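You operate a simulated robot arm through the tools that you are given. There is no shell and no other tool.

Carry out the task below with a simulated robot arm. There is one attempt and no reset: what you move stays moved.

Task
Fill the open box with the pencils it names and tie it up.
Fine: they lie on the beige tray; lid on, box clamp to HOLD, crank three notches, push the TIE lever, clamp back to OPEN. Where these are worked on the way, their far stop is far enough and under half their travel is too little: box clamp.

Only the result counts: the job must be done as asked and must still hold three seconds after the hand-in. Knocking over, shifting, dropping, spilling or breaking anything else fails it. Lids that push on must go on centred and level and be pressed home; caps that screw on are set level and turned clockwise until they are tight.

Robot
A 7-joint arm with a fingered hand, fixed in place. Base frame: the origin is on the floor under the middle of its stand, x ahead of it, y to its left, z up; the work surface is at about z = 820. Units: mm, degrees, N and s.
It reaches about 1333 mm from its shoulder. Its first joint turns from -69.0 to 172.0 degrees. Payload 5 kg.
The TCP is the grasp point between the finger pads, 32 mm short of the fingertips. In the tool frame z runs along the fingers and y along their closing line. The gripper opens to 160 mm; its body begins 89 mm behind the TCP. The gripper is a hand of 3 fingers: y runs from the thumb to the fingers, the wrist lies at [0, 0, -252] in the tool frame, and closing takes about 1.5 s.
Orientation is that of the tool frame in the base frame, as a unit quaternion [x, y, z, w]. With the fingers straight down and closing along the base's y, the tool's x points along the base's -x, its y along +y and its z along -z.

Tools
- The arm moves only by the tool play_rows. Its arguments are lists of equal length, an entry for each row: "slide": the shift along the base's x, y, z in m, a list of three; "dr": the turn, a rotation vector about the base's x, y, z in degrees, a list of three. In form: {"slide": [[tx, ty, tz], ...], "dr": [[rx, ry, rz], ...]}. A call has 1 to 20 rows; each row is the pose to reach, as a shift and turn from the pose commanded when the call began. "jaw" is the closure, from 0 (fully open) to 1 (shut), set as the call begins (left out, the last holds). Each row takes 0.2 s and may step no farther than 50 mm and 8.6 degrees from the row before; otherwise, or with a gripper value out of range, the whole call is refused. Where a pose cannot be reached the arm comes as near as it can. A force on the tool above 50 N (or 10 N above the force at the start of the call, whichever is more), or a blocked arm, ends the call early, and 0.2 s more pass. The fingers move at their own pace (about 108 mm/s each) and stop on an object; they squeeze with about 27 N. The grip force told is the motor's: it shows also when the fingers shut on nothing. Time passes only in rows, and 0.2 s behind the last, so rows that repeat a pose let the fingers close. The reply holds the time, the measured pose of the TCP, the force on the tool along the base axes, the opening and the grip force, in the units named above and with some noise, with the torque about the TCP (base axes, N m) and any sound that the robot's microphone picked up.
- Cameras (640 x 400 px; columns grow to the right, rows downward): "scene" is fixed at [399.8, -646.2, 1637.3]; the picture's right is [0.39, -0.92, 0.00], its down [-0.77, -0.33, -0.55] and it looks along [0.51, 0.22, -0.83] (base axes); focal length 268 px, centre (320, 200). "wrist" rides on the gripper at [65, -4, -116] in the tool frame; the picture's right is [0.06, 1.00, 0.00], its down [-0.87, 0.05, -0.49] and it looks along [-0.49, 0.03, 0.87] (tool axes); focal length 261 px, centre (320, 200). There is no depth. A picture from a camera that has moved, and an enlarged one, comes with that camera's place and axes in the base frame and with its lens. The place of the scene camera against the robot may be out by one fixed shift of up to 25 mm in any direction.
- get_image(camera): a new picture of that camera. It takes no simulated time.
- lift_body(by): slides the trunk up (or, below 0, down) by that many mm; the arm rides with it, the base frame stays. It gives what a move gives, with no picture.
- set_fingers(finger1, finger2, thumb_bend): sets how far each is bent, from 0 (flat) to 1 (curled in); at 0.3 the hand is open as for a grip, at 0.7 the pads meet at the TCP. One left out holds its place. A second passes; each finger stops where it meets its share of the squeeze, and holds until it gets a number again. A gripper value or a shape takes the hand back. It gives what a move gives, with no picture; readings hold the bend of each and the force on the fingers (four entries, about 0 where the hand has none), thumb and palm.
- grasp_type(shape): the hand has 3 fingers and takes this shape, open, in about a second: jaw (thumb against the fingers, like two jaws); tri (thumb and two fingers); tip (a fingertip pinch); poke (one finger out to press); point (the index stretched); flat (the hand flat); cup (the hand cupped); fist (a fist). The gripper value then closes the fingers along that shape, each until it touches; the sizes above hold for jaw. It gives what a move gives, with no picture.
- enlarge(camera, box): a new picture of the part [left, top, right, bottom] of that camera's present view, enlarged. It takes no simulated time.
- job_done(): hands the job in; it is judged then, once.

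Places have to be worked out from the pictures, the camera data and where the tool is seen. Open the gripper and draw the arm clear of the work before you hand the job in, unless the task says otherwise.

The tools are called after "Emit:" as name(argument=value, ...) on one line, values as JSON. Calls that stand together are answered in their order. play_rows: Moves the arm, as the interface text tells. Its arguments: {"type":"object","properties":{"slide":{"type":"array","items":{"type":"array","items":{"type":"number"}}},"dr":{"type":"array","items":{"type":"array","items":{"type":"number"}}},"jaw":{"type":"number"}},"required":["slide","dr"]} The other tools are called the same way: lift_body (by) moves the trunk up or down; grasp_type (shape) gives the hand a shape; set_fingers (finger1, finger2, thumb_bend) moves the fingers one by one; get_image (camera) takes a picture; enlarge (camera, box) takes an enlarged picture of a part of a camera's view; job_done () hands the job in.

At the start:

```text
clock: 0.0
position: [640.8, -197.8, 1224.5]
ee_rot: [-0.001, 1.0, -0.001, 0.0]
wrist_force: [0.3, -0.5, 0.3]
ft_torque: [0.01, 0.03, 0.0]
finger_gap: 159.9
gripper_force: 0.1
shape: jaw
bend: [0.3, 0.3, 0.3]
finger forces: [0.1, 0.0, 0.0, 0.0, 0.1, 0.0]
trunk travel left (down, up): [-550.0, 390.0]
```

scene: 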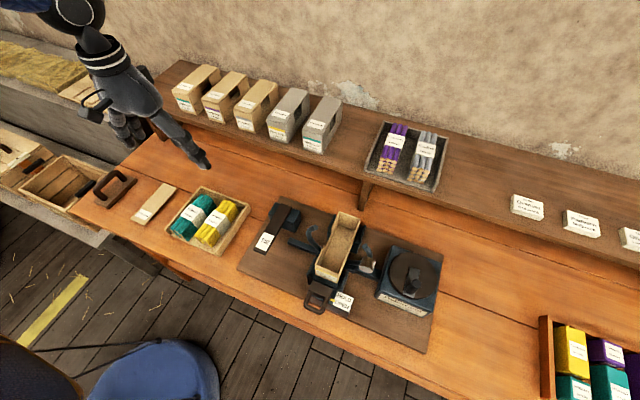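
wrist: 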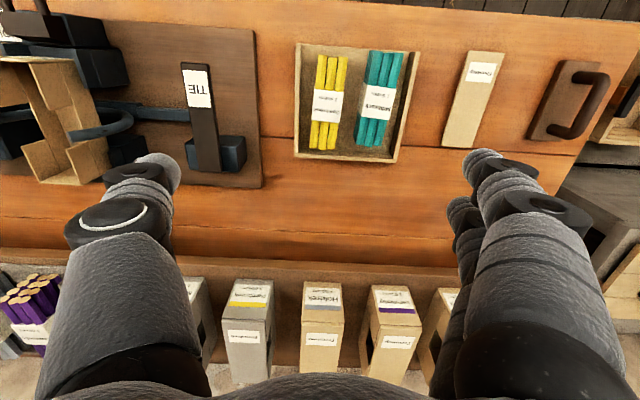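

I start by enlarging the scene to read labels and locate the box, tray, lid, clamp, crank and lever.

Emit:
enlarge(camera="scene", box=[230, 180, 450, 360])

Emit:
enlarge(camera="scene", box=[80, 150, 260, 270])

Emit:
enlarge(camera="wrist", box=[280, 30, 520, 180])

Emit:
enlarge(camera="wrist", box=[0, 0, 270, 200])

Emit:
enlarge(camera="scene", box=[500, 180, 640, 280])

Emit:
enlarge(camera="scene", box=[160, 50, 460, 200])

Emit:
enlarge(camera="scene", box=[500, 300, 640, 400])

```text
2.22 times, centred on (340, 270) of scene
camera zoom: at [399.8, -646.2, 1637.3], right [0.39, -0.92, 0.0], down [-0.77, -0.33, -0.55], along [0.51, 0.22, -0.83], focal length 595 px, centre (276, 44)
```

zoom: 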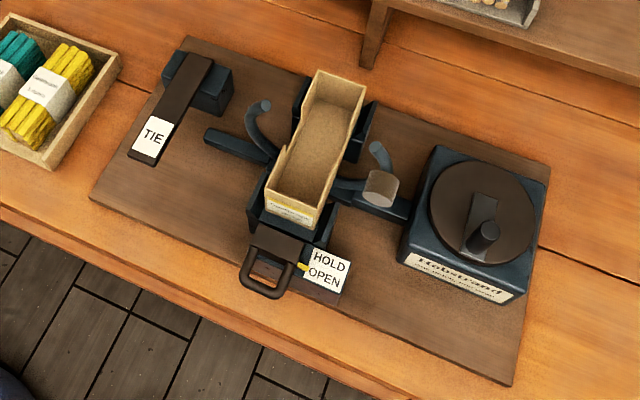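

```text
3.33 times, centred on (170, 210) of scene
camera zoom: at [399.8, -646.2, 1637.3], right [0.39, -0.92, 0.0], down [-0.77, -0.33, -0.55], along [0.51, 0.22, -0.83], focal length 893 px, centre (820, 167)
```

zoom: 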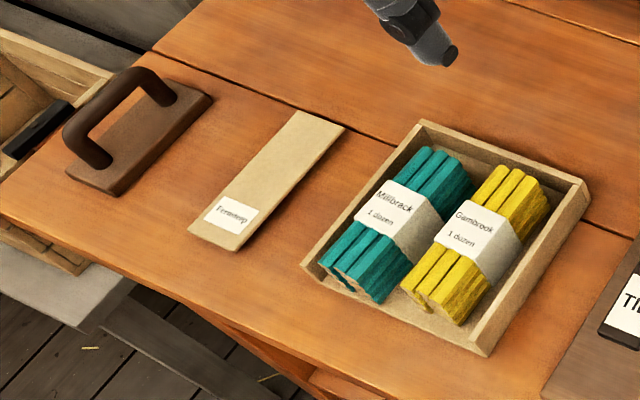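

```text
2.67 times, centred on (400, 105) of wrist
camera zoom: at [576.3, -200.3, 1338.7], right [-0.06, 1.0, 0.0], down [0.87, 0.05, 0.49], along [0.49, 0.03, -0.87], focal length 695 px, centre (107, 453)
```

zoom: 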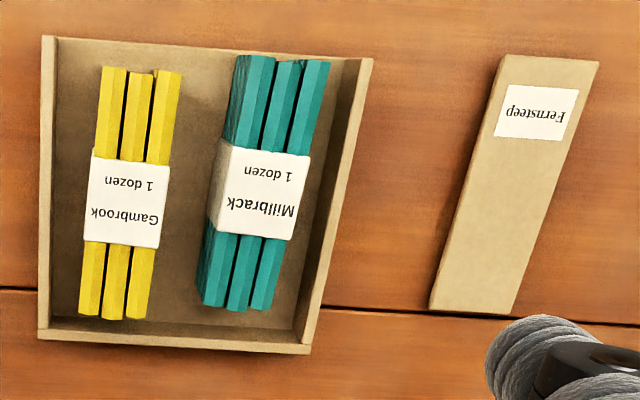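

```text
2.00 times, centred on (135, 100) of wrist
camera zoom: at [576.3, -200.3, 1338.7], right [-0.06, 1.0, 0.0], down [0.87, 0.05, 0.49], along [0.49, 0.03, -0.87], focal length 521 px, centre (690, 400)
```

zoom: 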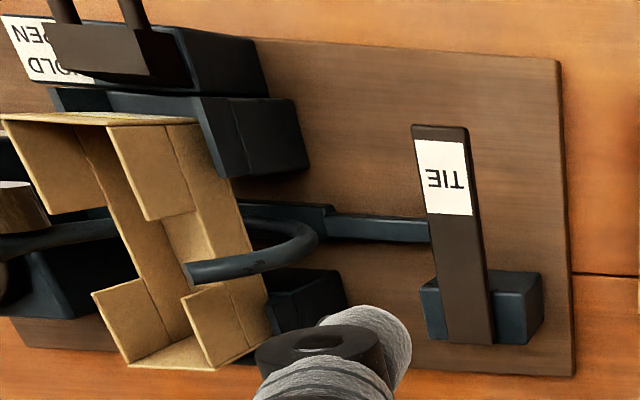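

```text
4.00 times, centred on (570, 230) of scene
camera zoom: at [399.8, -646.2, 1637.3], right [0.39, -0.92, 0.0], down [-0.77, -0.33, -0.55], along [0.51, 0.22, -0.83], focal length 1072 px, centre (-680, 80)
```

zoom: 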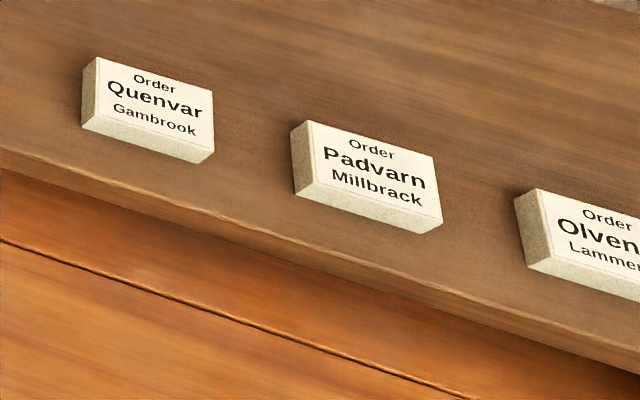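

```text
2.13 times, centred on (310, 125) of scene
camera zoom: at [399.8, -646.2, 1637.3], right [0.39, -0.92, 0.0], down [-0.77, -0.33, -0.55], along [0.51, 0.22, -0.83], focal length 572 px, centre (341, 360)
```

zoom: 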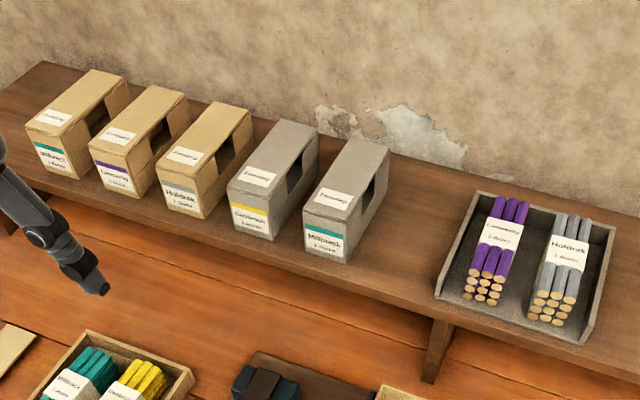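

```text
4.00 times, centred on (570, 350) of scene
camera zoom: at [399.8, -646.2, 1637.3], right [0.39, -0.92, 0.0], down [-0.77, -0.33, -0.55], along [0.51, 0.22, -0.83], focal length 1072 px, centre (-680, -400)
```

zoom: 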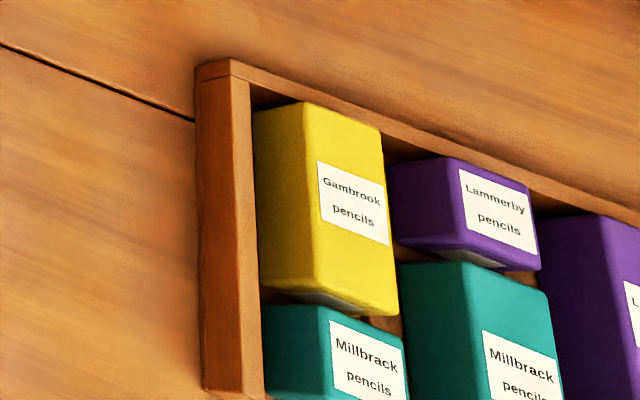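

The open box in the clamp seems to carry a label with a yellow stripe; I zoom closer to read the name and the clamp's state.

Emit:
enlarge(camera="scene", box=[290, 230, 370, 320])

Emit:
enlarge(camera="scene", box=[310, 250, 350, 275])

Emit:
enlarge(camera="scene", box=[300, 200, 380, 260])

Emit:
enlarge(camera="scene", box=[370, 235, 450, 320])

Emit:
enlarge(camera="scene", box=[235, 190, 315, 265])

Emit:
enlarge(camera="scene", box=[170, 50, 350, 160])

```text
4.44 times, centred on (330, 275) of scene
camera zoom: at [399.8, -646.2, 1637.3], right [0.39, -0.92, 0.0], down [-0.77, -0.33, -0.55], along [0.51, 0.22, -0.83], focal length 1191 px, centre (276, -133)
```

zoom: 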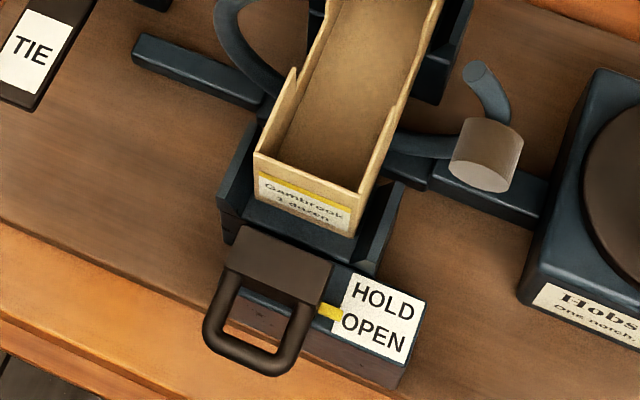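

```text
16.00 times, centred on (330, 262) of scene
camera zoom: at [399.8, -646.2, 1637.3], right [0.39, -0.92, 0.0], down [-0.77, -0.33, -0.55], along [0.51, 0.22, -0.83], focal length 4287 px, centre (160, -800)
```

zoom: 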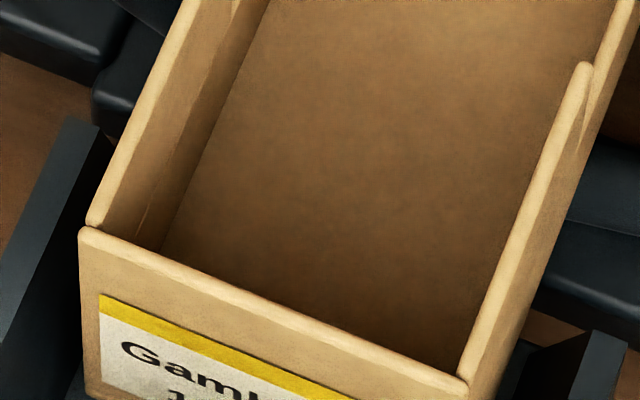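

```text
6.67 times, centred on (340, 230) of scene
camera zoom: at [399.8, -646.2, 1637.3], right [0.39, -0.92, 0.0], down [-0.77, -0.33, -0.55], along [0.51, 0.22, -0.83], focal length 1786 px, centre (187, 0)
```

zoom: 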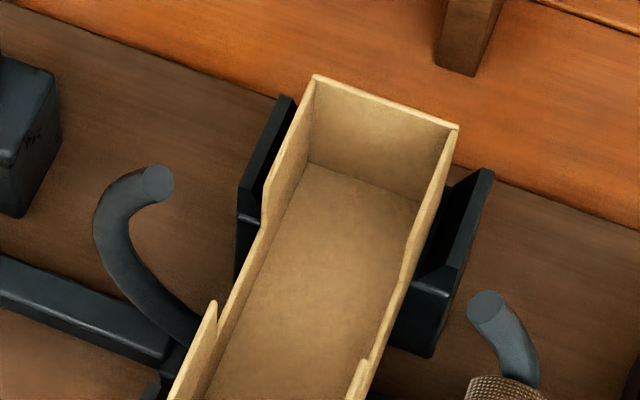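

```text
4.71 times, centred on (410, 278) of scene
camera zoom: at [399.8, -646.2, 1637.3], right [0.39, -0.92, 0.0], down [-0.77, -0.33, -0.55], along [0.51, 0.22, -0.83], focal length 1261 px, centre (-104, -165)
```

zoom: 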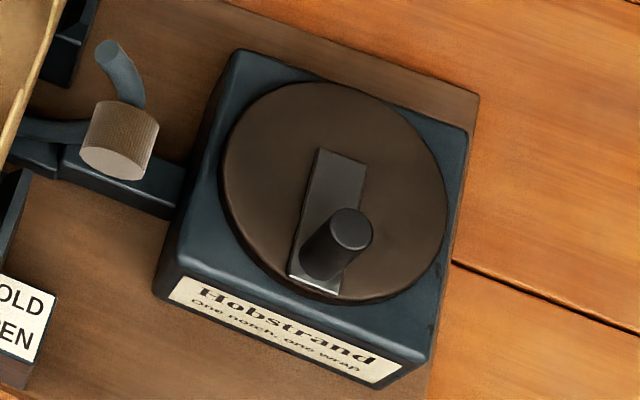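

```text
5.33 times, centred on (275, 228) of scene
camera zoom: at [399.8, -646.2, 1637.3], right [0.39, -0.92, 0.0], down [-0.77, -0.33, -0.55], along [0.51, 0.22, -0.83], focal length 1429 px, centre (560, 53)
```

zoom: 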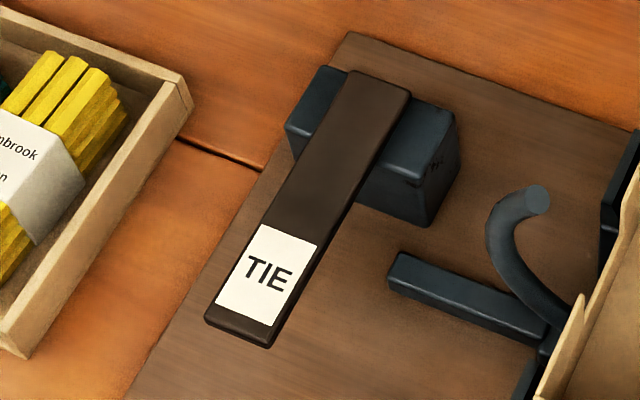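

```text
3.56 times, centred on (260, 105) of scene
camera zoom: at [399.8, -646.2, 1637.3], right [0.39, -0.92, 0.0], down [-0.77, -0.33, -0.55], along [0.51, 0.22, -0.83], focal length 953 px, centre (533, 538)
```

zoom: 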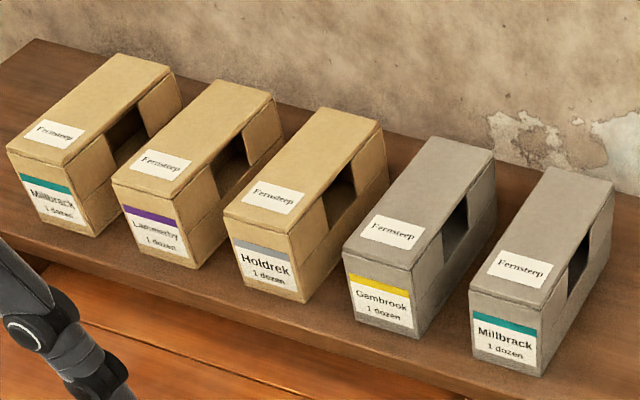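

The box in the clamp is labelled "Gambrook 1 dozen" (yellow), and the yellow Gambrook bundle is on the beige tray at about (652, -182). I move the hand sideways at this height to view the clamp station from above with the wrist camera.

Emit:
play_rows(slide=[[0, -0.05, 0], [0, -0.1, 0], [0, -0.15, 0], [0, -0.2, 0], [0, -0.25, 0], [0, -0.3, 0], [0, -0.35, 0], [0, -0.4, 0], [0, -0.4, 0]], dr=[[0, 0, 0], [0, 0, 0], [0, 0, 0], [0, 0, 0], [0, 0, 0], [0, 0, 0], [0, 0, 0], [0, 0, 0], [0, 0, 0]])

Emit:
get_image(camera="wrist")

Emit:
enlarge(camera="wrist", box=[180, 20, 460, 195])

Emit:
get_image(camera="scene")

```text
clock: 2.0
position: [640.4, -596.1, 1222.8]
ee_rot: [0.0, 1.0, 0.0, 0.0]
wrist_force: [0.1, -0.1, -0.4]
ft_torque: [-0.03, -0.03, 0.0]
finger_gap: 160.0
gripper_force: 0.1
shape: jaw
bend: [0.3, 0.3, 0.3]
finger forces: [0.0, 0.1, 0.0, 0.1, 0.0, 0.0]
trunk travel left (down, up): [-550.0, 390.0]
```

```text
taken
camera wrist: at [576.0, -599.5, 1337.7], right [-0.06, 1.0, 0.0], down [0.87, 0.05, 0.49], along [0.49, 0.03, -0.87], focal length 261 px, centre (320, 200)
```

wrist: 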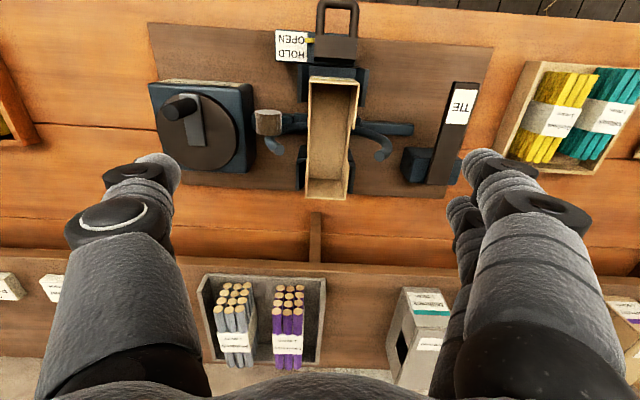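

```text
2.29 times, centred on (320, 108) of wrist
camera zoom: at [576.0, -599.5, 1337.7], right [-0.06, 1.0, 0.0], down [0.87, 0.05, 0.49], along [0.49, 0.03, -0.87], focal length 596 px, centre (320, 411)
```

zoom: 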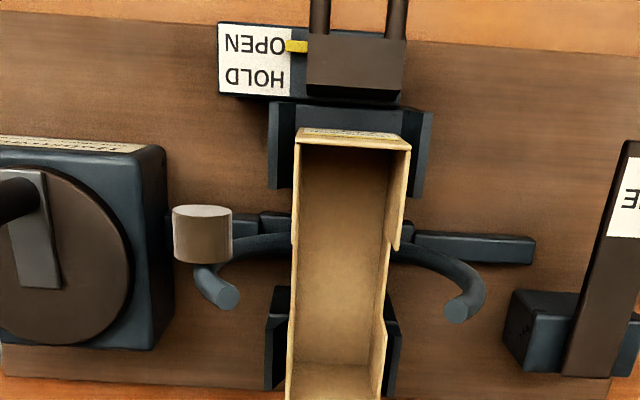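

```text
taken
```

scene: 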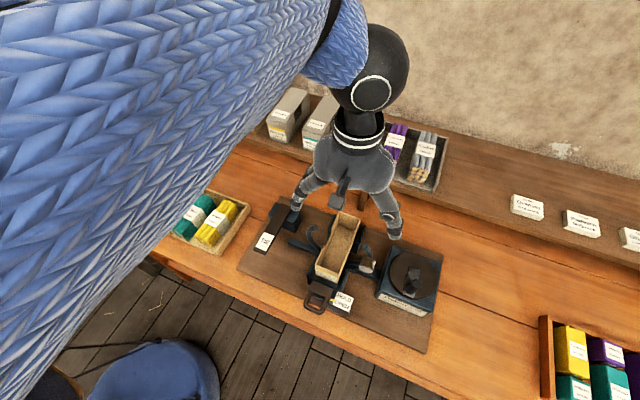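

The lid (about 166 x 64 mm) and the box's apparent size suggest the box top is raised to around z = 970, centred near (690, -574). I tilt the hand by 29.4° so the camera looks straight down over the box, giving a second view to triangulate heights.

Emit:
play_rows(slide=[[0.012, 0.006, -0.006], [0.025, 0.013, -0.013], [0.037, 0.02, -0.02], [0.05, 0.026, -0.026], [0.05, 0.026, -0.026]], dr=[[0, 7.4, 0], [0, 14.8, 0], [0, 22.2, 0], [0, 29.4, 0], [0, 29.4, 0]])

Emit:
get_image(camera="wrist")

Emit:
enlarge(camera="wrist", box=[220, 80, 420, 320])

```text
clock: 3.2
position: [614.8, -564.1, 1089.4]
ee_rot: [0.002, 0.975, 0.007, -0.22]
wrist_force: [0.2, 0.3, -0.1]
ft_torque: [0.0, 0.0, 0.02]
finger_gap: 159.8
gripper_force: 0.1
shape: jaw
bend: [0.3, 0.3, 0.3]
finger forces: [0.0, 0.0, 0.1, 0.0, 0.0, 0.1]
out of reach, approached as far as the arm can: row 2, 3, 4, 5
trunk travel left (down, up): [-550.0, 390.0]
```

```text
taken
camera wrist: at [605.0, -569.5, 1220.6], right [-0.05, 1.0, 0.04], down [1.0, 0.05, 0.07], along [0.07, 0.04, -1.0], focal length 261 px, centre (320, 200)
```

wrist: 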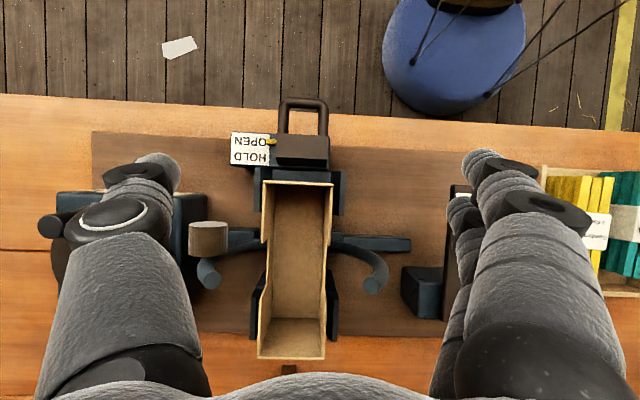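

```text
1.67 times, centred on (320, 200) of wrist
camera zoom: at [605.0, -569.5, 1220.6], right [-0.05, 1.0, 0.04], down [1.0, 0.05, 0.07], along [0.07, 0.04, -1.0], focal length 434 px, centre (320, 200)
```

zoom: 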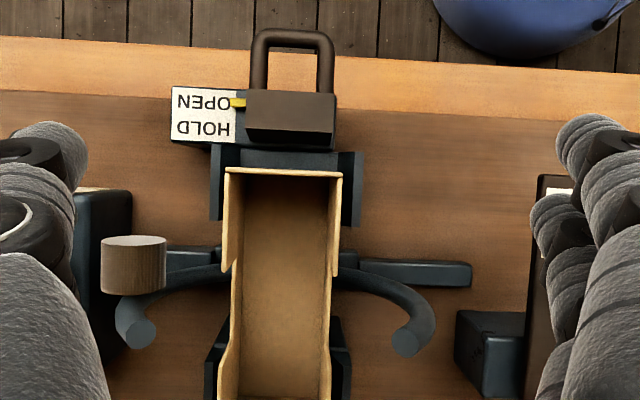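

The arm could not fully reach that tilted pose, but the view confirms a raised box near z ≈ 975 with a ring around its middle. I go back to the upright pose and then travel to the tray to look closely at the yellow bundle and its gaps.

Emit:
play_rows(slide=[[-0.012, -0.006, 0.006], [-0.025, -0.013, 0.013], [-0.037, -0.02, 0.02], [-0.05, -0.026, 0.026], [-0.05, -0.026, 0.026]], dr=[[0, -7.4, 0], [0, -14.8, 0], [0, -22.2, 0], [0, -29.4, 0], [0, -29.4, 0]])

```text
clock: 4.4
position: [567.5, -588.4, 1117.6]
ee_rot: [0.0, 0.999, 0.007, 0.035]
wrist_force: [-0.1, -0.5, -0.3]
ft_torque: [-0.03, 0.03, -0.01]
finger_gap: 159.7
gripper_force: 0.1
shape: jaw
bend: [0.3, 0.3, 0.3]
finger forces: [0.0, 0.0, 0.1, 0.0, 0.0, 0.0]
trunk travel left (down, up): [-550.0, 390.0]
```

The commanded pose follows the pose actually reached, so I correct the small tilt and move over to the tray for a closer look at the bundle.

Emit:
play_rows(slide=[[0.008, 0.045, 0], [0.016, 0.09, 0], [0.024, 0.135, 0], [0.032, 0.18, 0], [0.04, 0.225, 0], [0.048, 0.27, -0.01], [0.056, 0.315, -0.03], [0.064, 0.36, -0.05], [0.0725, 0.4, -0.07], [0.0725, 0.406, -0.097], [0.0725, 0.406, -0.097]], dr=[[-0.8, 4, 0], [-0.8, 4, 0], [-0.8, 4, 0], [-0.8, 4, 0], [-0.8, 4, 0], [-0.8, 4, 0], [-0.8, 4, 0], [-0.8, 4, 0], [-0.8, 4, 0], [-0.8, 4, 0], [-0.8, 4, 0]])

Emit:
get_image(camera="wrist")

Emit:
enlarge(camera="wrist", box=[200, 40, 440, 200])

```text
clock: 6.8
position: [639.2, -182.7, 1022.9]
ee_rot: [0.001, 1.0, 0.0, 0.001]
wrist_force: [-0.5, 0.2, 0.4]
ft_torque: [0.0, 0.01, -0.01]
finger_gap: 159.7
gripper_force: 0.1
shape: jaw
bend: [0.3, 0.3, 0.3]
finger forces: [0.0, 0.1, 0.0, 0.2, 0.0, 0.0]
trunk travel left (down, up): [-550.0, 390.0]
```

```text
taken
camera wrist: at [573.6, -186.7, 1138.6], right [-0.06, 1.0, 0.0], down [0.87, 0.05, 0.49], along [0.49, 0.03, -0.87], focal length 261 px, centre (320, 200)
```

wrist: 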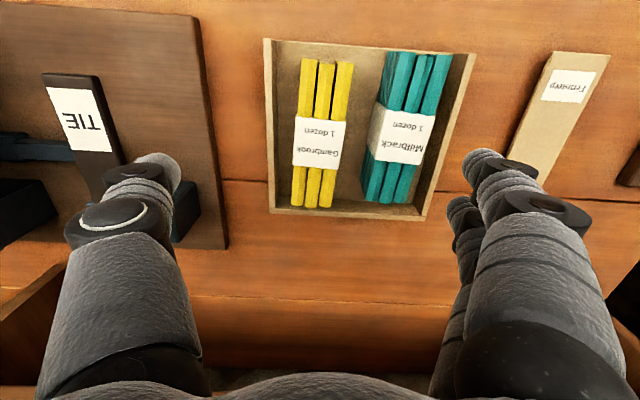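

```text
2.50 times, centred on (320, 120) of wrist
camera zoom: at [573.6, -186.7, 1138.6], right [-0.06, 1.0, 0.0], down [0.87, 0.05, 0.49], along [0.49, 0.03, -0.87], focal length 652 px, centre (320, 400)
```

zoom: 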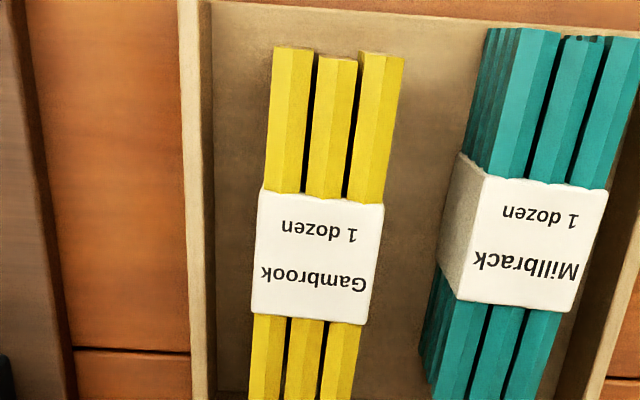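

The yellow bundle's label is about 49 mm wide, centred near (654, -183), top z ≈ 880; the gap to the teal bundle is about 36 mm and to the tray wall about 24 mm. I zoom to check the tray walls and the fingertip thickness before descending.

Emit:
enlarge(camera="wrist", box=[60, 120, 260, 245])

Emit:
enlarge(camera="wrist", box=[400, 120, 600, 245])

Emit:
enlarge(camera="wrist", box=[250, 120, 490, 230])

Emit:
get_image(camera="scene")

```text
3.20 times, centred on (160, 182) of wrist
camera zoom: at [573.6, -186.7, 1138.6], right [-0.06, 1.0, 0.0], down [0.87, 0.05, 0.49], along [0.49, 0.03, -0.87], focal length 834 px, centre (832, 256)
```

zoom: 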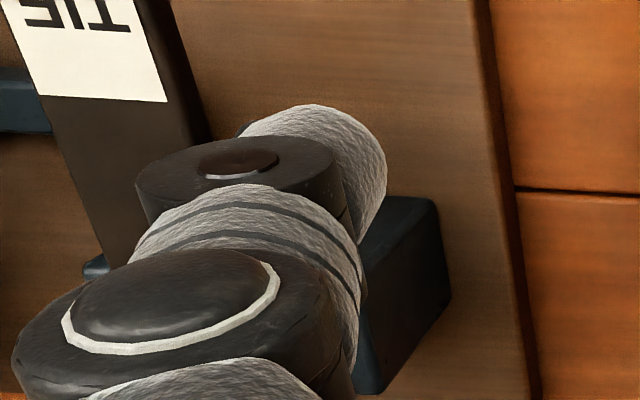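

```text
3.20 times, centred on (500, 182) of wrist
camera zoom: at [573.6, -186.7, 1138.6], right [-0.06, 1.0, 0.0], down [0.87, 0.05, 0.49], along [0.49, 0.03, -0.87], focal length 834 px, centre (-256, 256)
```

zoom: 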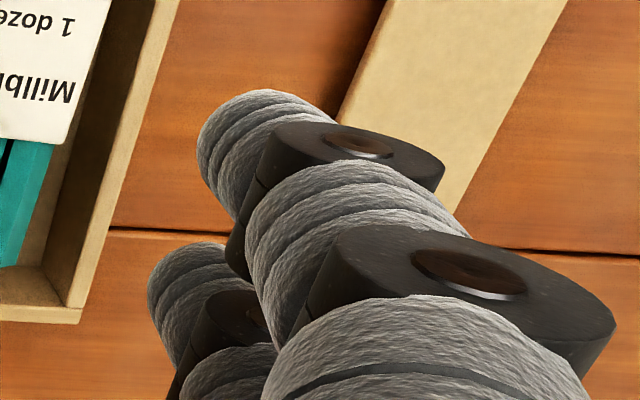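

```text
2.67 times, centred on (370, 175) of wrist
camera zoom: at [573.6, -186.7, 1138.6], right [-0.06, 1.0, 0.0], down [0.87, 0.05, 0.49], along [0.49, 0.03, -0.87], focal length 695 px, centre (187, 267)
```

zoom: 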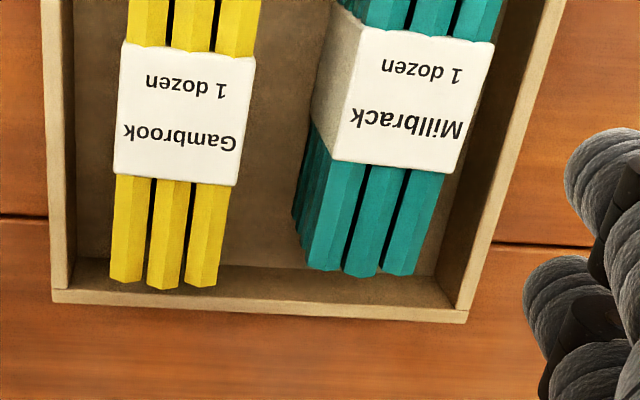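

```text
taken
```

scene: 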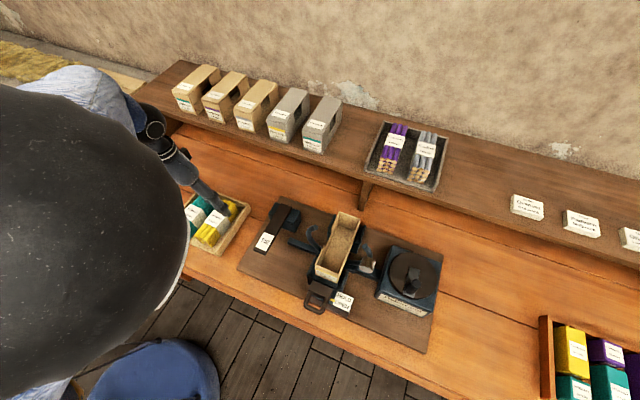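

Tray wall tops are about z ≈ 857 and the bundle is yawed about -3°. I move over its centre (654, -183.5) at z ≈ 950, turn the hand by -2.9° and preset the opening to about 60 mm, then check.

Emit:
play_rows(slide=[[0.008, -0.0004, -0.03], [0.0148, -0.0008, -0.07], [0.0148, -0.0008, -0.07], [0.0148, -0.0008, -0.07], [0.0148, -0.0008, -0.07], [0.0148, -0.0008, -0.07], [0.0148, -0.0008, -0.07]], dr=[[0, 0, -1.5], [0, 0, -2.9], [0, 0, -2.9], [0, 0, -2.9], [0, 0, -2.9], [0, 0, -2.9], [0, 0, -2.9]], jaw=0.625)

Emit:
get_image(camera="wrist")

Emit:
enlarge(camera="scene", box=[140, 140, 280, 260])

```text
clock: 8.4
position: [651.0, -181.9, 952.8]
ee_rot: [0.025, 1.0, 0.0, 0.0]
wrist_force: [-0.3, -0.2, 0.2]
ft_torque: [0.0, 0.0, -0.02]
finger_gap: 60.5
gripper_force: 0.0
shape: jaw
bend: [0.73, 0.73, 0.7]
finger forces: [0.0, 0.0, 0.0, 0.0, 0.0, 0.0]
trunk travel left (down, up): [-550.0, 390.0]
```

```text
taken
camera wrist: at [584.7, -182.9, 1067.0], right [-0.01, 1.0, 0.0], down [0.87, 0.01, 0.49], along [0.49, 0.01, -0.87], focal length 261 px, centre (320, 200)
```

wrist: 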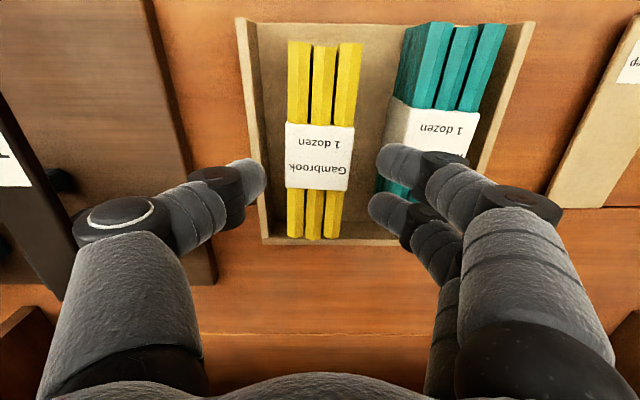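

```text
3.33 times, centred on (210, 200) of scene
camera zoom: at [399.8, -646.2, 1637.3], right [0.39, -0.92, 0.0], down [-0.77, -0.33, -0.55], along [0.51, 0.22, -0.83], focal length 893 px, centre (687, 200)
```

zoom: 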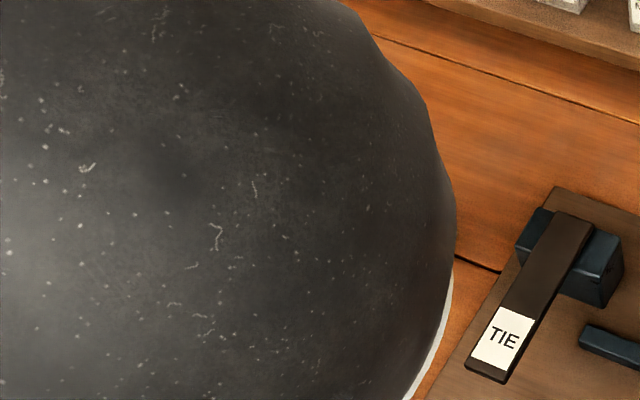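

The claw-like fingers keep their knuckles wide (about ±80 mm), which matters because the tying ring's open ends stand about ±70 mm beside the box. I go up and try the other hand shapes to see which one is slimmer.

Emit:
play_rows(slide=[[0, 0, 0.05], [0, 0, 0.1], [0, 0, 0.12]], dr=[[0, 0, 0], [0, 0, 0], [0, 0, 0]])

Emit:
grasp_type(shape="tip")

Emit:
get_image(camera="wrist")

Emit:
play_rows(slide=[[0, 0, 0], [0, 0, 0], [0, 0, 0], [0, 0, 0], [0, 0, 0], [0, 0, 0]], dr=[[0, 0, 0], [0, 0, 0], [0, 0, 0], [0, 0, 0], [0, 0, 0], [0, 0, 0]], jaw=0.6)

Emit:
get_image(camera="wrist")

Emit:
grasp_type(shape="tri")

Emit:
get_image(camera="wrist")

Emit:
play_rows(slide=[[0, 0, 0], [0, 0, 0], [0, 0, 0], [0, 0, 0], [0, 0, 0], [0, 0, 0]], dr=[[0, 0, 0], [0, 0, 0], [0, 0, 0], [0, 0, 0], [0, 0, 0], [0, 0, 0]], jaw=0.6)

Emit:
get_image(camera="wrist")

```text
clock: 9.2
position: [652.9, -182.6, 1073.5]
ee_rot: [0.025, 1.0, 0.0, 0.0]
wrist_force: [0.4, 0.7, -1.0]
ft_torque: [0.05, 0.0, 0.02]
finger_gap: 60.5
gripper_force: 0.1
shape: jaw
bend: [0.73, 0.73, 0.7]
finger forces: [0.1, 0.0, 0.0, 0.1, 0.0, 0.1]
trunk travel left (down, up): [-550.0, 390.0]
```

```text
clock: 10.1
position: [652.8, -182.9, 1072.1]
ee_rot: [0.025, 1.0, 0.0, 0.0]
wrist_force: [0.1, 0.3, -0.1]
ft_torque: [0.03, -0.01, -0.04]
finger_gap: 160.1
gripper_force: 0.0
shape: tip
bend: [0.3, 0.3, 0.3]
finger forces: [0.0, 0.0, 0.1, 0.0, 0.0, 0.0]
trunk travel left (down, up): [-550.0, 390.0]
```

```text
taken
camera wrist: at [587.5, -182.9, 1186.9], right [-0.01, 1.0, 0.0], down [0.87, 0.01, 0.49], along [0.49, 0.01, -0.87], focal length 261 px, centre (320, 200)
```

wrist: 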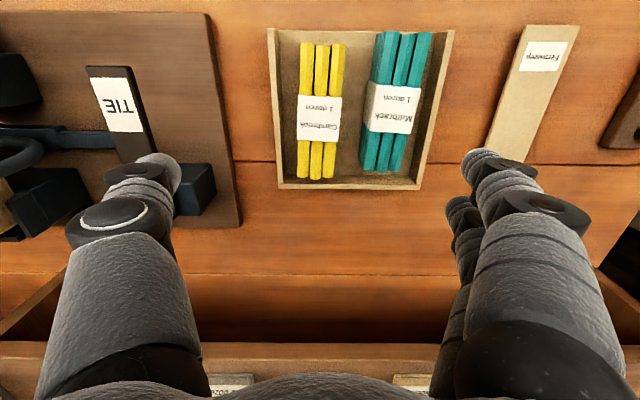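

```text
clock: 11.5
position: [652.7, -183.0, 1072.0]
ee_rot: [0.025, 1.0, 0.0, 0.001]
wrist_force: [0.6, 0.3, -0.1]
ft_torque: [-0.01, 0.01, -0.02]
finger_gap: 64.5
gripper_force: 0.2
shape: tip
bend: [0.73, 0.73, 0.7]
finger forces: [0.1, 0.1, 0.1, 0.1, 0.0, 0.0]
trunk travel left (down, up): [-550.0, 390.0]
```

```text
taken
camera wrist: at [587.6, -182.9, 1187.0], right [-0.01, 1.0, 0.0], down [0.87, 0.01, 0.49], along [0.49, 0.01, -0.87], focal length 261 px, centre (320, 200)
```

wrist: 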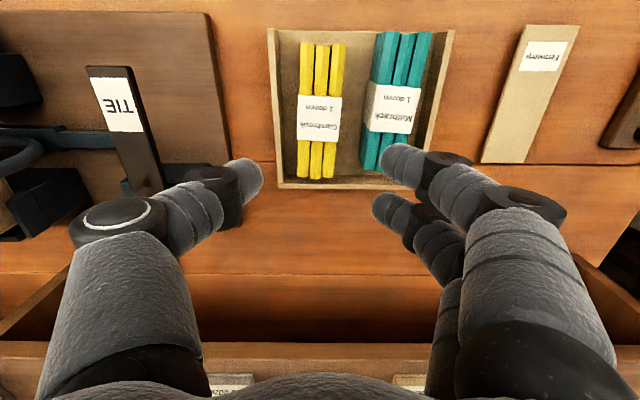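

```text
clock: 12.4
position: [653.1, -182.8, 1072.1]
ee_rot: [0.026, 1.0, -0.001, 0.0]
wrist_force: [-0.3, 0.1, 0.2]
ft_torque: [0.03, -0.02, 0.02]
finger_gap: 160.0
gripper_force: 0.0
shape: tri
bend: [0.3, 0.3, 0.3]
finger forces: [0.0, 0.0, 0.1, 0.0, 0.0, 0.1]
trunk travel left (down, up): [-550.0, 390.0]
```

```text
taken
camera wrist: at [587.5, -182.9, 1187.0], right [-0.01, 1.0, 0.0], down [0.87, 0.01, 0.49], along [0.49, 0.01, -0.87], focal length 261 px, centre (320, 200)
```

wrist: 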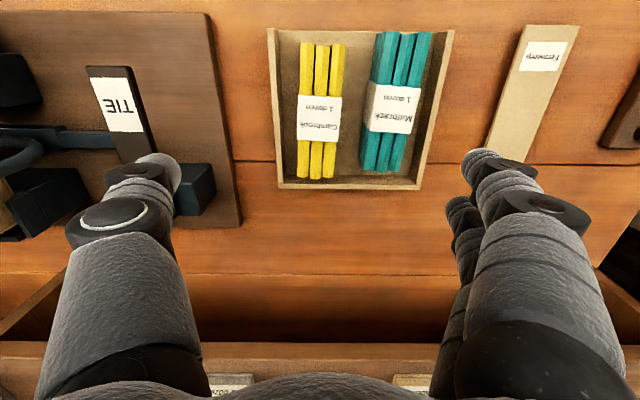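

```text
clock: 13.8
position: [654.3, -183.0, 1072.3]
ee_rot: [0.026, 1.0, 0.0, 0.0]
wrist_force: [-0.6, 0.0, -0.4]
ft_torque: [0.0, 0.0, 0.02]
finger_gap: 64.7
gripper_force: 0.1
shape: tri
bend: [0.73, 0.73, 0.7]
finger forces: [0.1, 0.0, 0.0, 0.0, 0.0, 0.1]
trunk travel left (down, up): [-550.0, 390.0]
```

```text
taken
camera wrist: at [587.6, -182.9, 1187.0], right [-0.01, 1.0, 0.0], down [0.87, 0.01, 0.49], along [0.49, 0.01, -0.87], focal length 261 px, centre (320, 200)
```

wrist: 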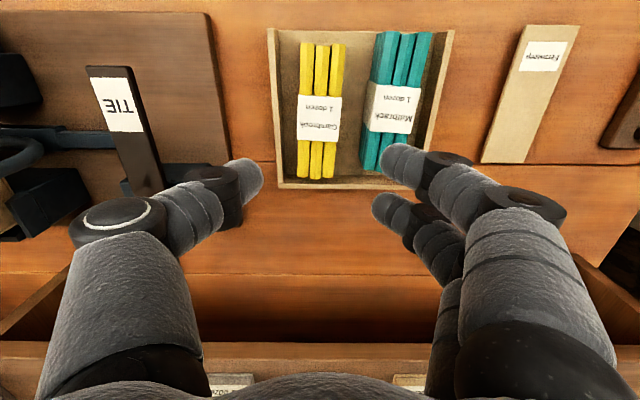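

All three grip shapes are identical in build for this hand, with the middle knuckles staying wide. Before grasping I want precise heights of the ring, box rim and cut-outs, so I move in front of the clamp and tilt the hand so that the wrist camera looks nearly horizontally at the station.

Emit:
play_rows(slide=[[-0.01, -0.044, 0.01], [-0.02, -0.088, 0.02], [-0.03, -0.132, 0.02], [-0.04, -0.176, 0.02], [-0.05, -0.22, 0.02], [-0.06, -0.264, 0.02], [-0.07, -0.308, 0.02], [-0.08, -0.352, 0.02], [-0.094, -0.397, 0.02], [-0.094, -0.397, 0.02], [-0.094, -0.397, 0.02], [-0.094, -0.397, 0.02], [-0.094, -0.397, 0.0], [-0.094, -0.397, -0.02], [-0.094, -0.397, -0.03], [-0.094, -0.397, -0.03]], dr=[[0, 0, 1.5], [0, 0, 2.9], [0, 0, 2.9], [0, 0, 2.9], [0, 0, 2.9], [0, 0, 2.9], [0, 0, 2.9], [0, 0, 2.9], [0, 0, 2.9], [0, -8, 2.9], [0, -16, 2.8], [0, -24, 2.7], [0, -32, 2.6], [0, -40, 2.5], [0, -45, 2.5], [0, -45, 2.5]], jaw=0)

Emit:
get_image(camera="wrist")

```text
clock: 17.2
position: [559.5, -580.8, 1041.0]
ee_rot: [0.002, 0.924, 0.01, 0.383]
wrist_force: [0.2, 0.6, 0.5]
ft_torque: [0.02, 0.02, -0.04]
finger_gap: 159.9
gripper_force: 0.1
shape: tri
bend: [0.3, 0.3, 0.3]
finger forces: [0.1, 0.1, 0.0, 0.0, 0.0, 0.0]
trunk travel left (down, up): [-550.0, 390.0]
```

```text
taken
camera wrist: at [431.8, -585.6, 1076.3], right [-0.05, 1.0, -0.02], down [0.27, 0.04, 0.96], along [0.96, 0.04, -0.27], focal length 261 px, centre (320, 200)
```

wrist: 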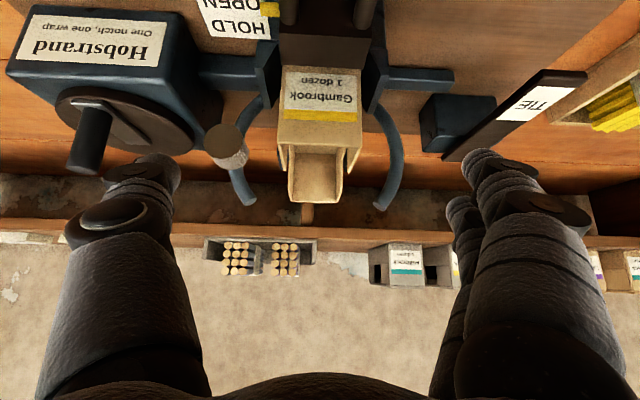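

This nearly horizontal (upside-down) view shows the box, ring and spool well. I enlarge the centre for measurements.

Emit:
enlarge(camera="wrist", box=[190, 50, 430, 220])

Emit:
enlarge(camera="wrist", box=[0, 0, 240, 200])

Emit:
enlarge(camera="wrist", box=[180, 0, 420, 120])

Emit:
enlarge(camera="wrist", box=[400, 60, 600, 170])

```text
2.35 times, centred on (310, 135) of wrist
camera zoom: at [431.8, -585.6, 1076.3], right [-0.05, 1.0, -0.02], down [0.27, 0.04, 0.96], along [0.96, 0.04, -0.27], focal length 613 px, centre (344, 353)
```

zoom: 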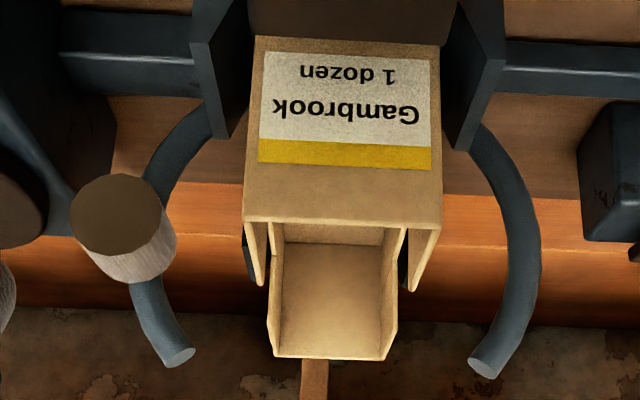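

```text
2.00 times, centred on (120, 100) of wrist
camera zoom: at [431.8, -585.6, 1076.3], right [-0.05, 1.0, -0.02], down [0.27, 0.04, 0.96], along [0.96, 0.04, -0.27], focal length 521 px, centre (720, 400)
```

zoom: 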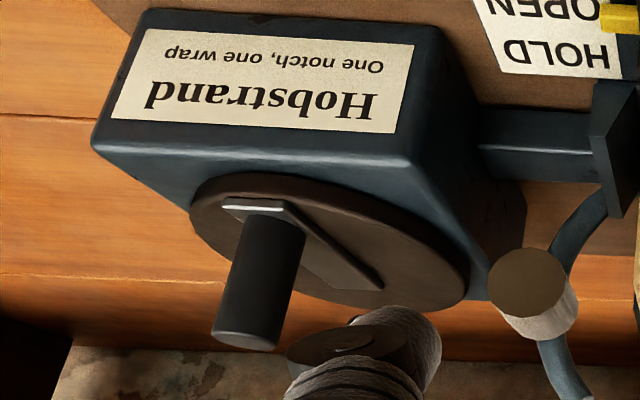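

```text
2.67 times, centred on (300, 60) of wrist
camera zoom: at [431.8, -585.6, 1076.3], right [-0.05, 1.0, -0.02], down [0.27, 0.04, 0.96], along [0.96, 0.04, -0.27], focal length 695 px, centre (373, 573)
```

zoom: 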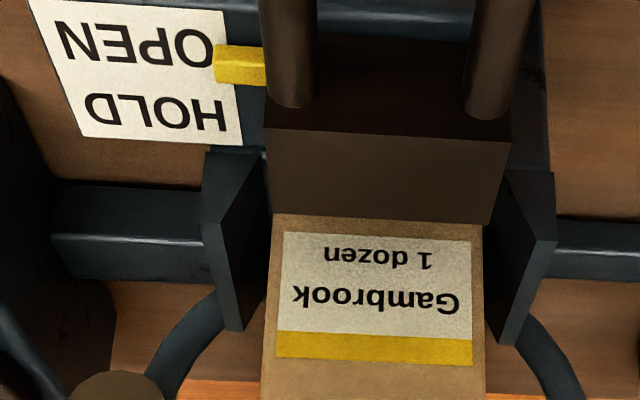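

```text
3.20 times, centred on (500, 115) of wrist
camera zoom: at [431.8, -585.6, 1076.3], right [-0.05, 1.0, -0.02], down [0.27, 0.04, 0.96], along [0.96, 0.04, -0.27], focal length 834 px, centre (-256, 472)
```

zoom: 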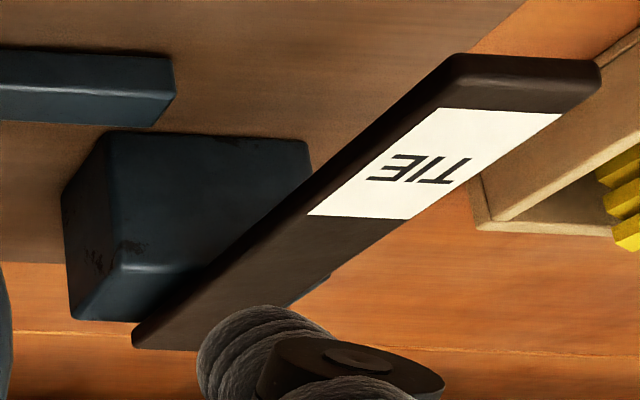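

The side view fixes the geometry: box rim z ≈ 985, floor ≈ 912, centre (690, -579), footprint ≈ 165 x 63, side cut-outs from x ≈ 660 to 719; ring ends at z ≈ 1008, ±66 mm beside the centre. I slide sideways with the same tilt to measure the bundle, tray wall and lid heights the same way.

Emit:
play_rows(slide=[[0, 0.048, 0.01], [0, 0.096, 0.01], [0, 0.144, 0.01], [0, 0.192, 0.01], [0, 0.24, 0.0], [0, 0.288, -0.02], [0, 0.336, -0.04], [0, 0.384, -0.05], [0, 0.42, -0.05], [0, 0.46, -0.05], [0, 0.46, -0.05]], dr=[[0, 0, 0], [0, 0, 0], [0, 0, 0], [0, 0, 0], [0, 0, 0], [0, 0, 0], [0, 0, 0], [0, 0, 0], [0, 0, 0], [0, 0, 0], [0, 0, 0]])

Emit:
get_image(camera="wrist")

Emit:
enlarge(camera="wrist", box=[200, 0, 460, 160])

Emit:
enlarge(camera="wrist", box=[400, 0, 640, 160])

```text
refused: row 6 steps farther than a row can; nothing moved
```

```text
taken
camera wrist: at [431.8, -585.6, 1076.3], right [-0.05, 1.0, -0.02], down [0.27, 0.04, 0.96], along [0.96, 0.04, -0.27], focal length 261 px, centre (320, 200)
```

wrist: 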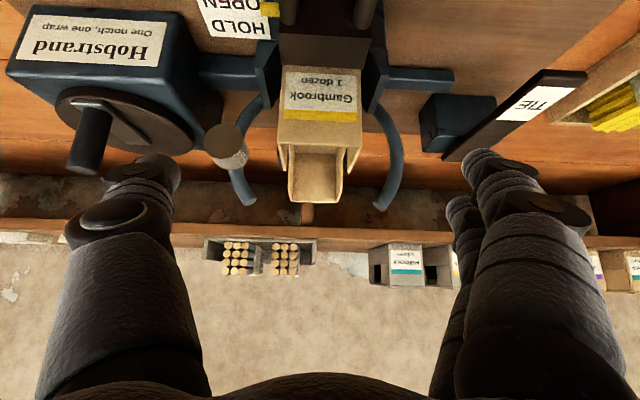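

```text
2.46 times, centred on (330, 80) of wrist
camera zoom: at [431.8, -585.6, 1076.3], right [-0.05, 1.0, -0.02], down [0.27, 0.04, 0.96], along [0.96, 0.04, -0.27], focal length 642 px, centre (295, 495)
```

zoom: 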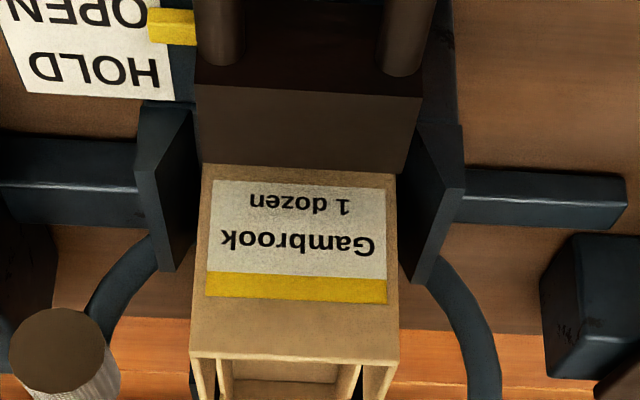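

```text
2.50 times, centred on (520, 80) of wrist
camera zoom: at [431.8, -585.6, 1076.3], right [-0.05, 1.0, -0.02], down [0.27, 0.04, 0.96], along [0.96, 0.04, -0.27], focal length 652 px, centre (-180, 500)
```

zoom: 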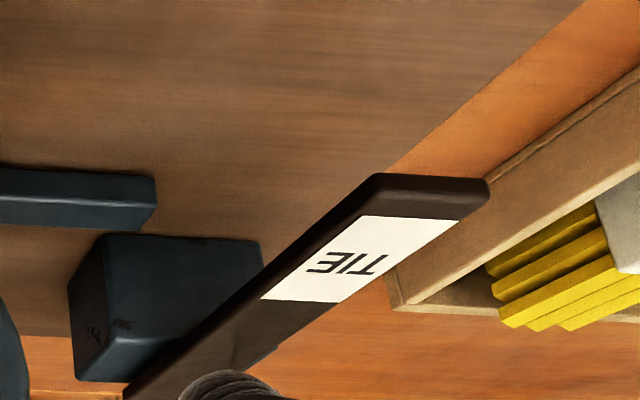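

That step was slightly too long when combined with the drop; I repeat with shorter steps.

Emit:
play_rows(slide=[[0, 0.045, 0], [0, 0.09, 0], [0, 0.135, 0], [0, 0.18, 0], [0, 0.225, 0], [0, 0.27, -0.015], [0, 0.315, -0.03], [0, 0.36, -0.045], [0, 0.405, -0.05], [0, 0.45, -0.05], [0, 0.45, -0.05]], dr=[[0, 0, 0], [0, 0, 0], [0, 0, 0], [0, 0, 0], [0, 0, 0], [0, 0, 0], [0, 0, 0], [0, 0, 0], [0, 0, 0], [0, 0, 0], [0, 0, 0]])

Emit:
get_image(camera="wrist")

Emit:
enlarge(camera="wrist", box=[160, 0, 400, 150])

Emit:
enlarge(camera="wrist", box=[400, 0, 640, 150])

```text
clock: 19.6
position: [574.0, -475.5, 1046.6]
ee_rot: [0.006, 0.924, 0.0, 0.382]
wrist_force: [0.4, 0.1, -0.5]
ft_torque: [0.0, -0.01, -0.02]
finger_gap: 160.1
gripper_force: 0.1
shape: tri
bend: [0.3, 0.3, 0.3]
finger forces: [0.0, 0.0, 0.0, 0.0, 0.0, 0.0]
out of reach, approached as far as the arm can: row 3, 4, 5, 6, 7, 8, 9, 10, 11
trunk travel left (down, up): [-550.0, 390.0]
```

```text
taken
camera wrist: at [445.2, -478.1, 1083.1], right [-0.03, 1.0, -0.04], down [0.27, 0.05, 0.96], along [0.96, 0.02, -0.27], focal length 261 px, centre (320, 200)
```

wrist: 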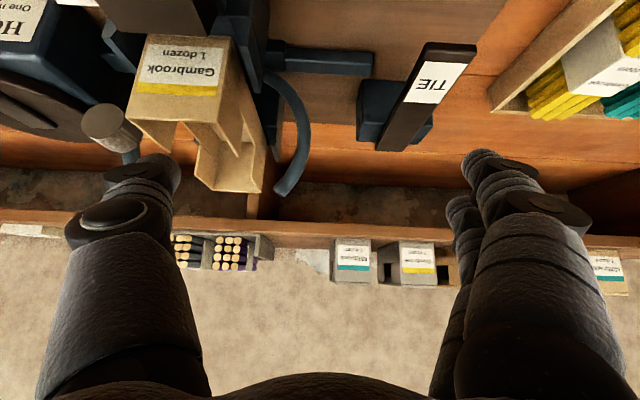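

```text
2.67 times, centred on (280, 75) of wrist
camera zoom: at [445.2, -478.1, 1083.1], right [-0.03, 1.0, -0.04], down [0.27, 0.05, 0.96], along [0.96, 0.02, -0.27], focal length 695 px, centre (427, 533)
```

zoom: 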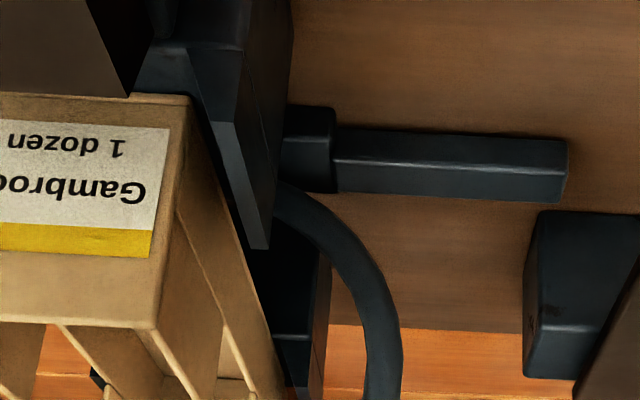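

```text
2.67 times, centred on (520, 75) of wrist
camera zoom: at [445.2, -478.1, 1083.1], right [-0.03, 1.0, -0.04], down [0.27, 0.05, 0.96], along [0.96, 0.02, -0.27], focal length 695 px, centre (-213, 533)
```

zoom: 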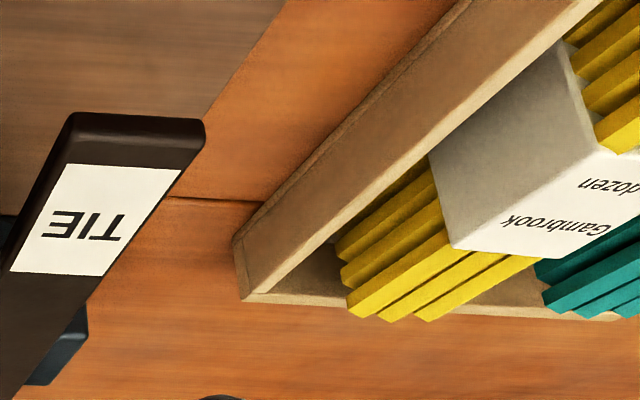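

The 45° tilt isn't reachable near the tray, but the view gave the bundle's height (top z ≈ 885, about 59 mm tall). I return the hand upright and go above the bundle for an upright grasp.

Emit:
play_rows(slide=[[0.005, 0, 0.02], [0.01, 0, 0.04], [0.015, 0, 0.06], [0.02, 0.01, 0.07], [0.025, 0.02, 0.07], [0.03, 0.03, 0.07], [0.04, 0.075, 0.07], [0.05, 0.12, 0.07], [0.06, 0.165, 0.06], [0.07, 0.21, 0.04], [0.075, 0.25, 0.015], [0.078, 0.2925, -0.01], [0.078, 0.2925, -0.01]], dr=[[0, 7.5, 0], [0, 15, 0], [0, 22.5, 0], [0, 30, 0], [0, 37.5, 0], [0, 45, 0], [0, 45, 0], [0, 45, 0], [0, 45, 0], [0, 45, 0], [0, 45, 0], [0, 45, 0], [0, 45, 0]], jaw=0.5)

Emit:
grasp_type(shape="jaw")

Emit:
get_image(camera="wrist")

```text
refused: row 10 steps farther than a row can; nothing moved
```

```text
clock: 20.5
position: [573.7, -475.5, 1047.9]
ee_rot: [0.006, 0.924, 0.0, 0.381]
wrist_force: [0.0, -0.4, 0.9]
ft_torque: [-0.01, 0.02, 0.01]
finger_gap: 159.9
gripper_force: 0.1
shape: jaw
bend: [0.3, 0.3, 0.3]
finger forces: [0.1, 0.1, 0.0, 0.1, 0.0, 0.0]
trunk travel left (down, up): [-550.0, 390.0]
```

```text
taken
camera wrist: at [445.1, -477.9, 1083.3], right [-0.03, 1.0, -0.04], down [0.27, 0.05, 0.96], along [0.96, 0.02, -0.27], focal length 261 px, centre (320, 200)
```

wrist: 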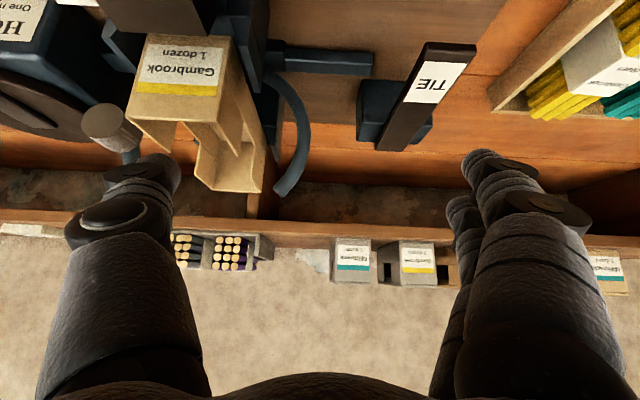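

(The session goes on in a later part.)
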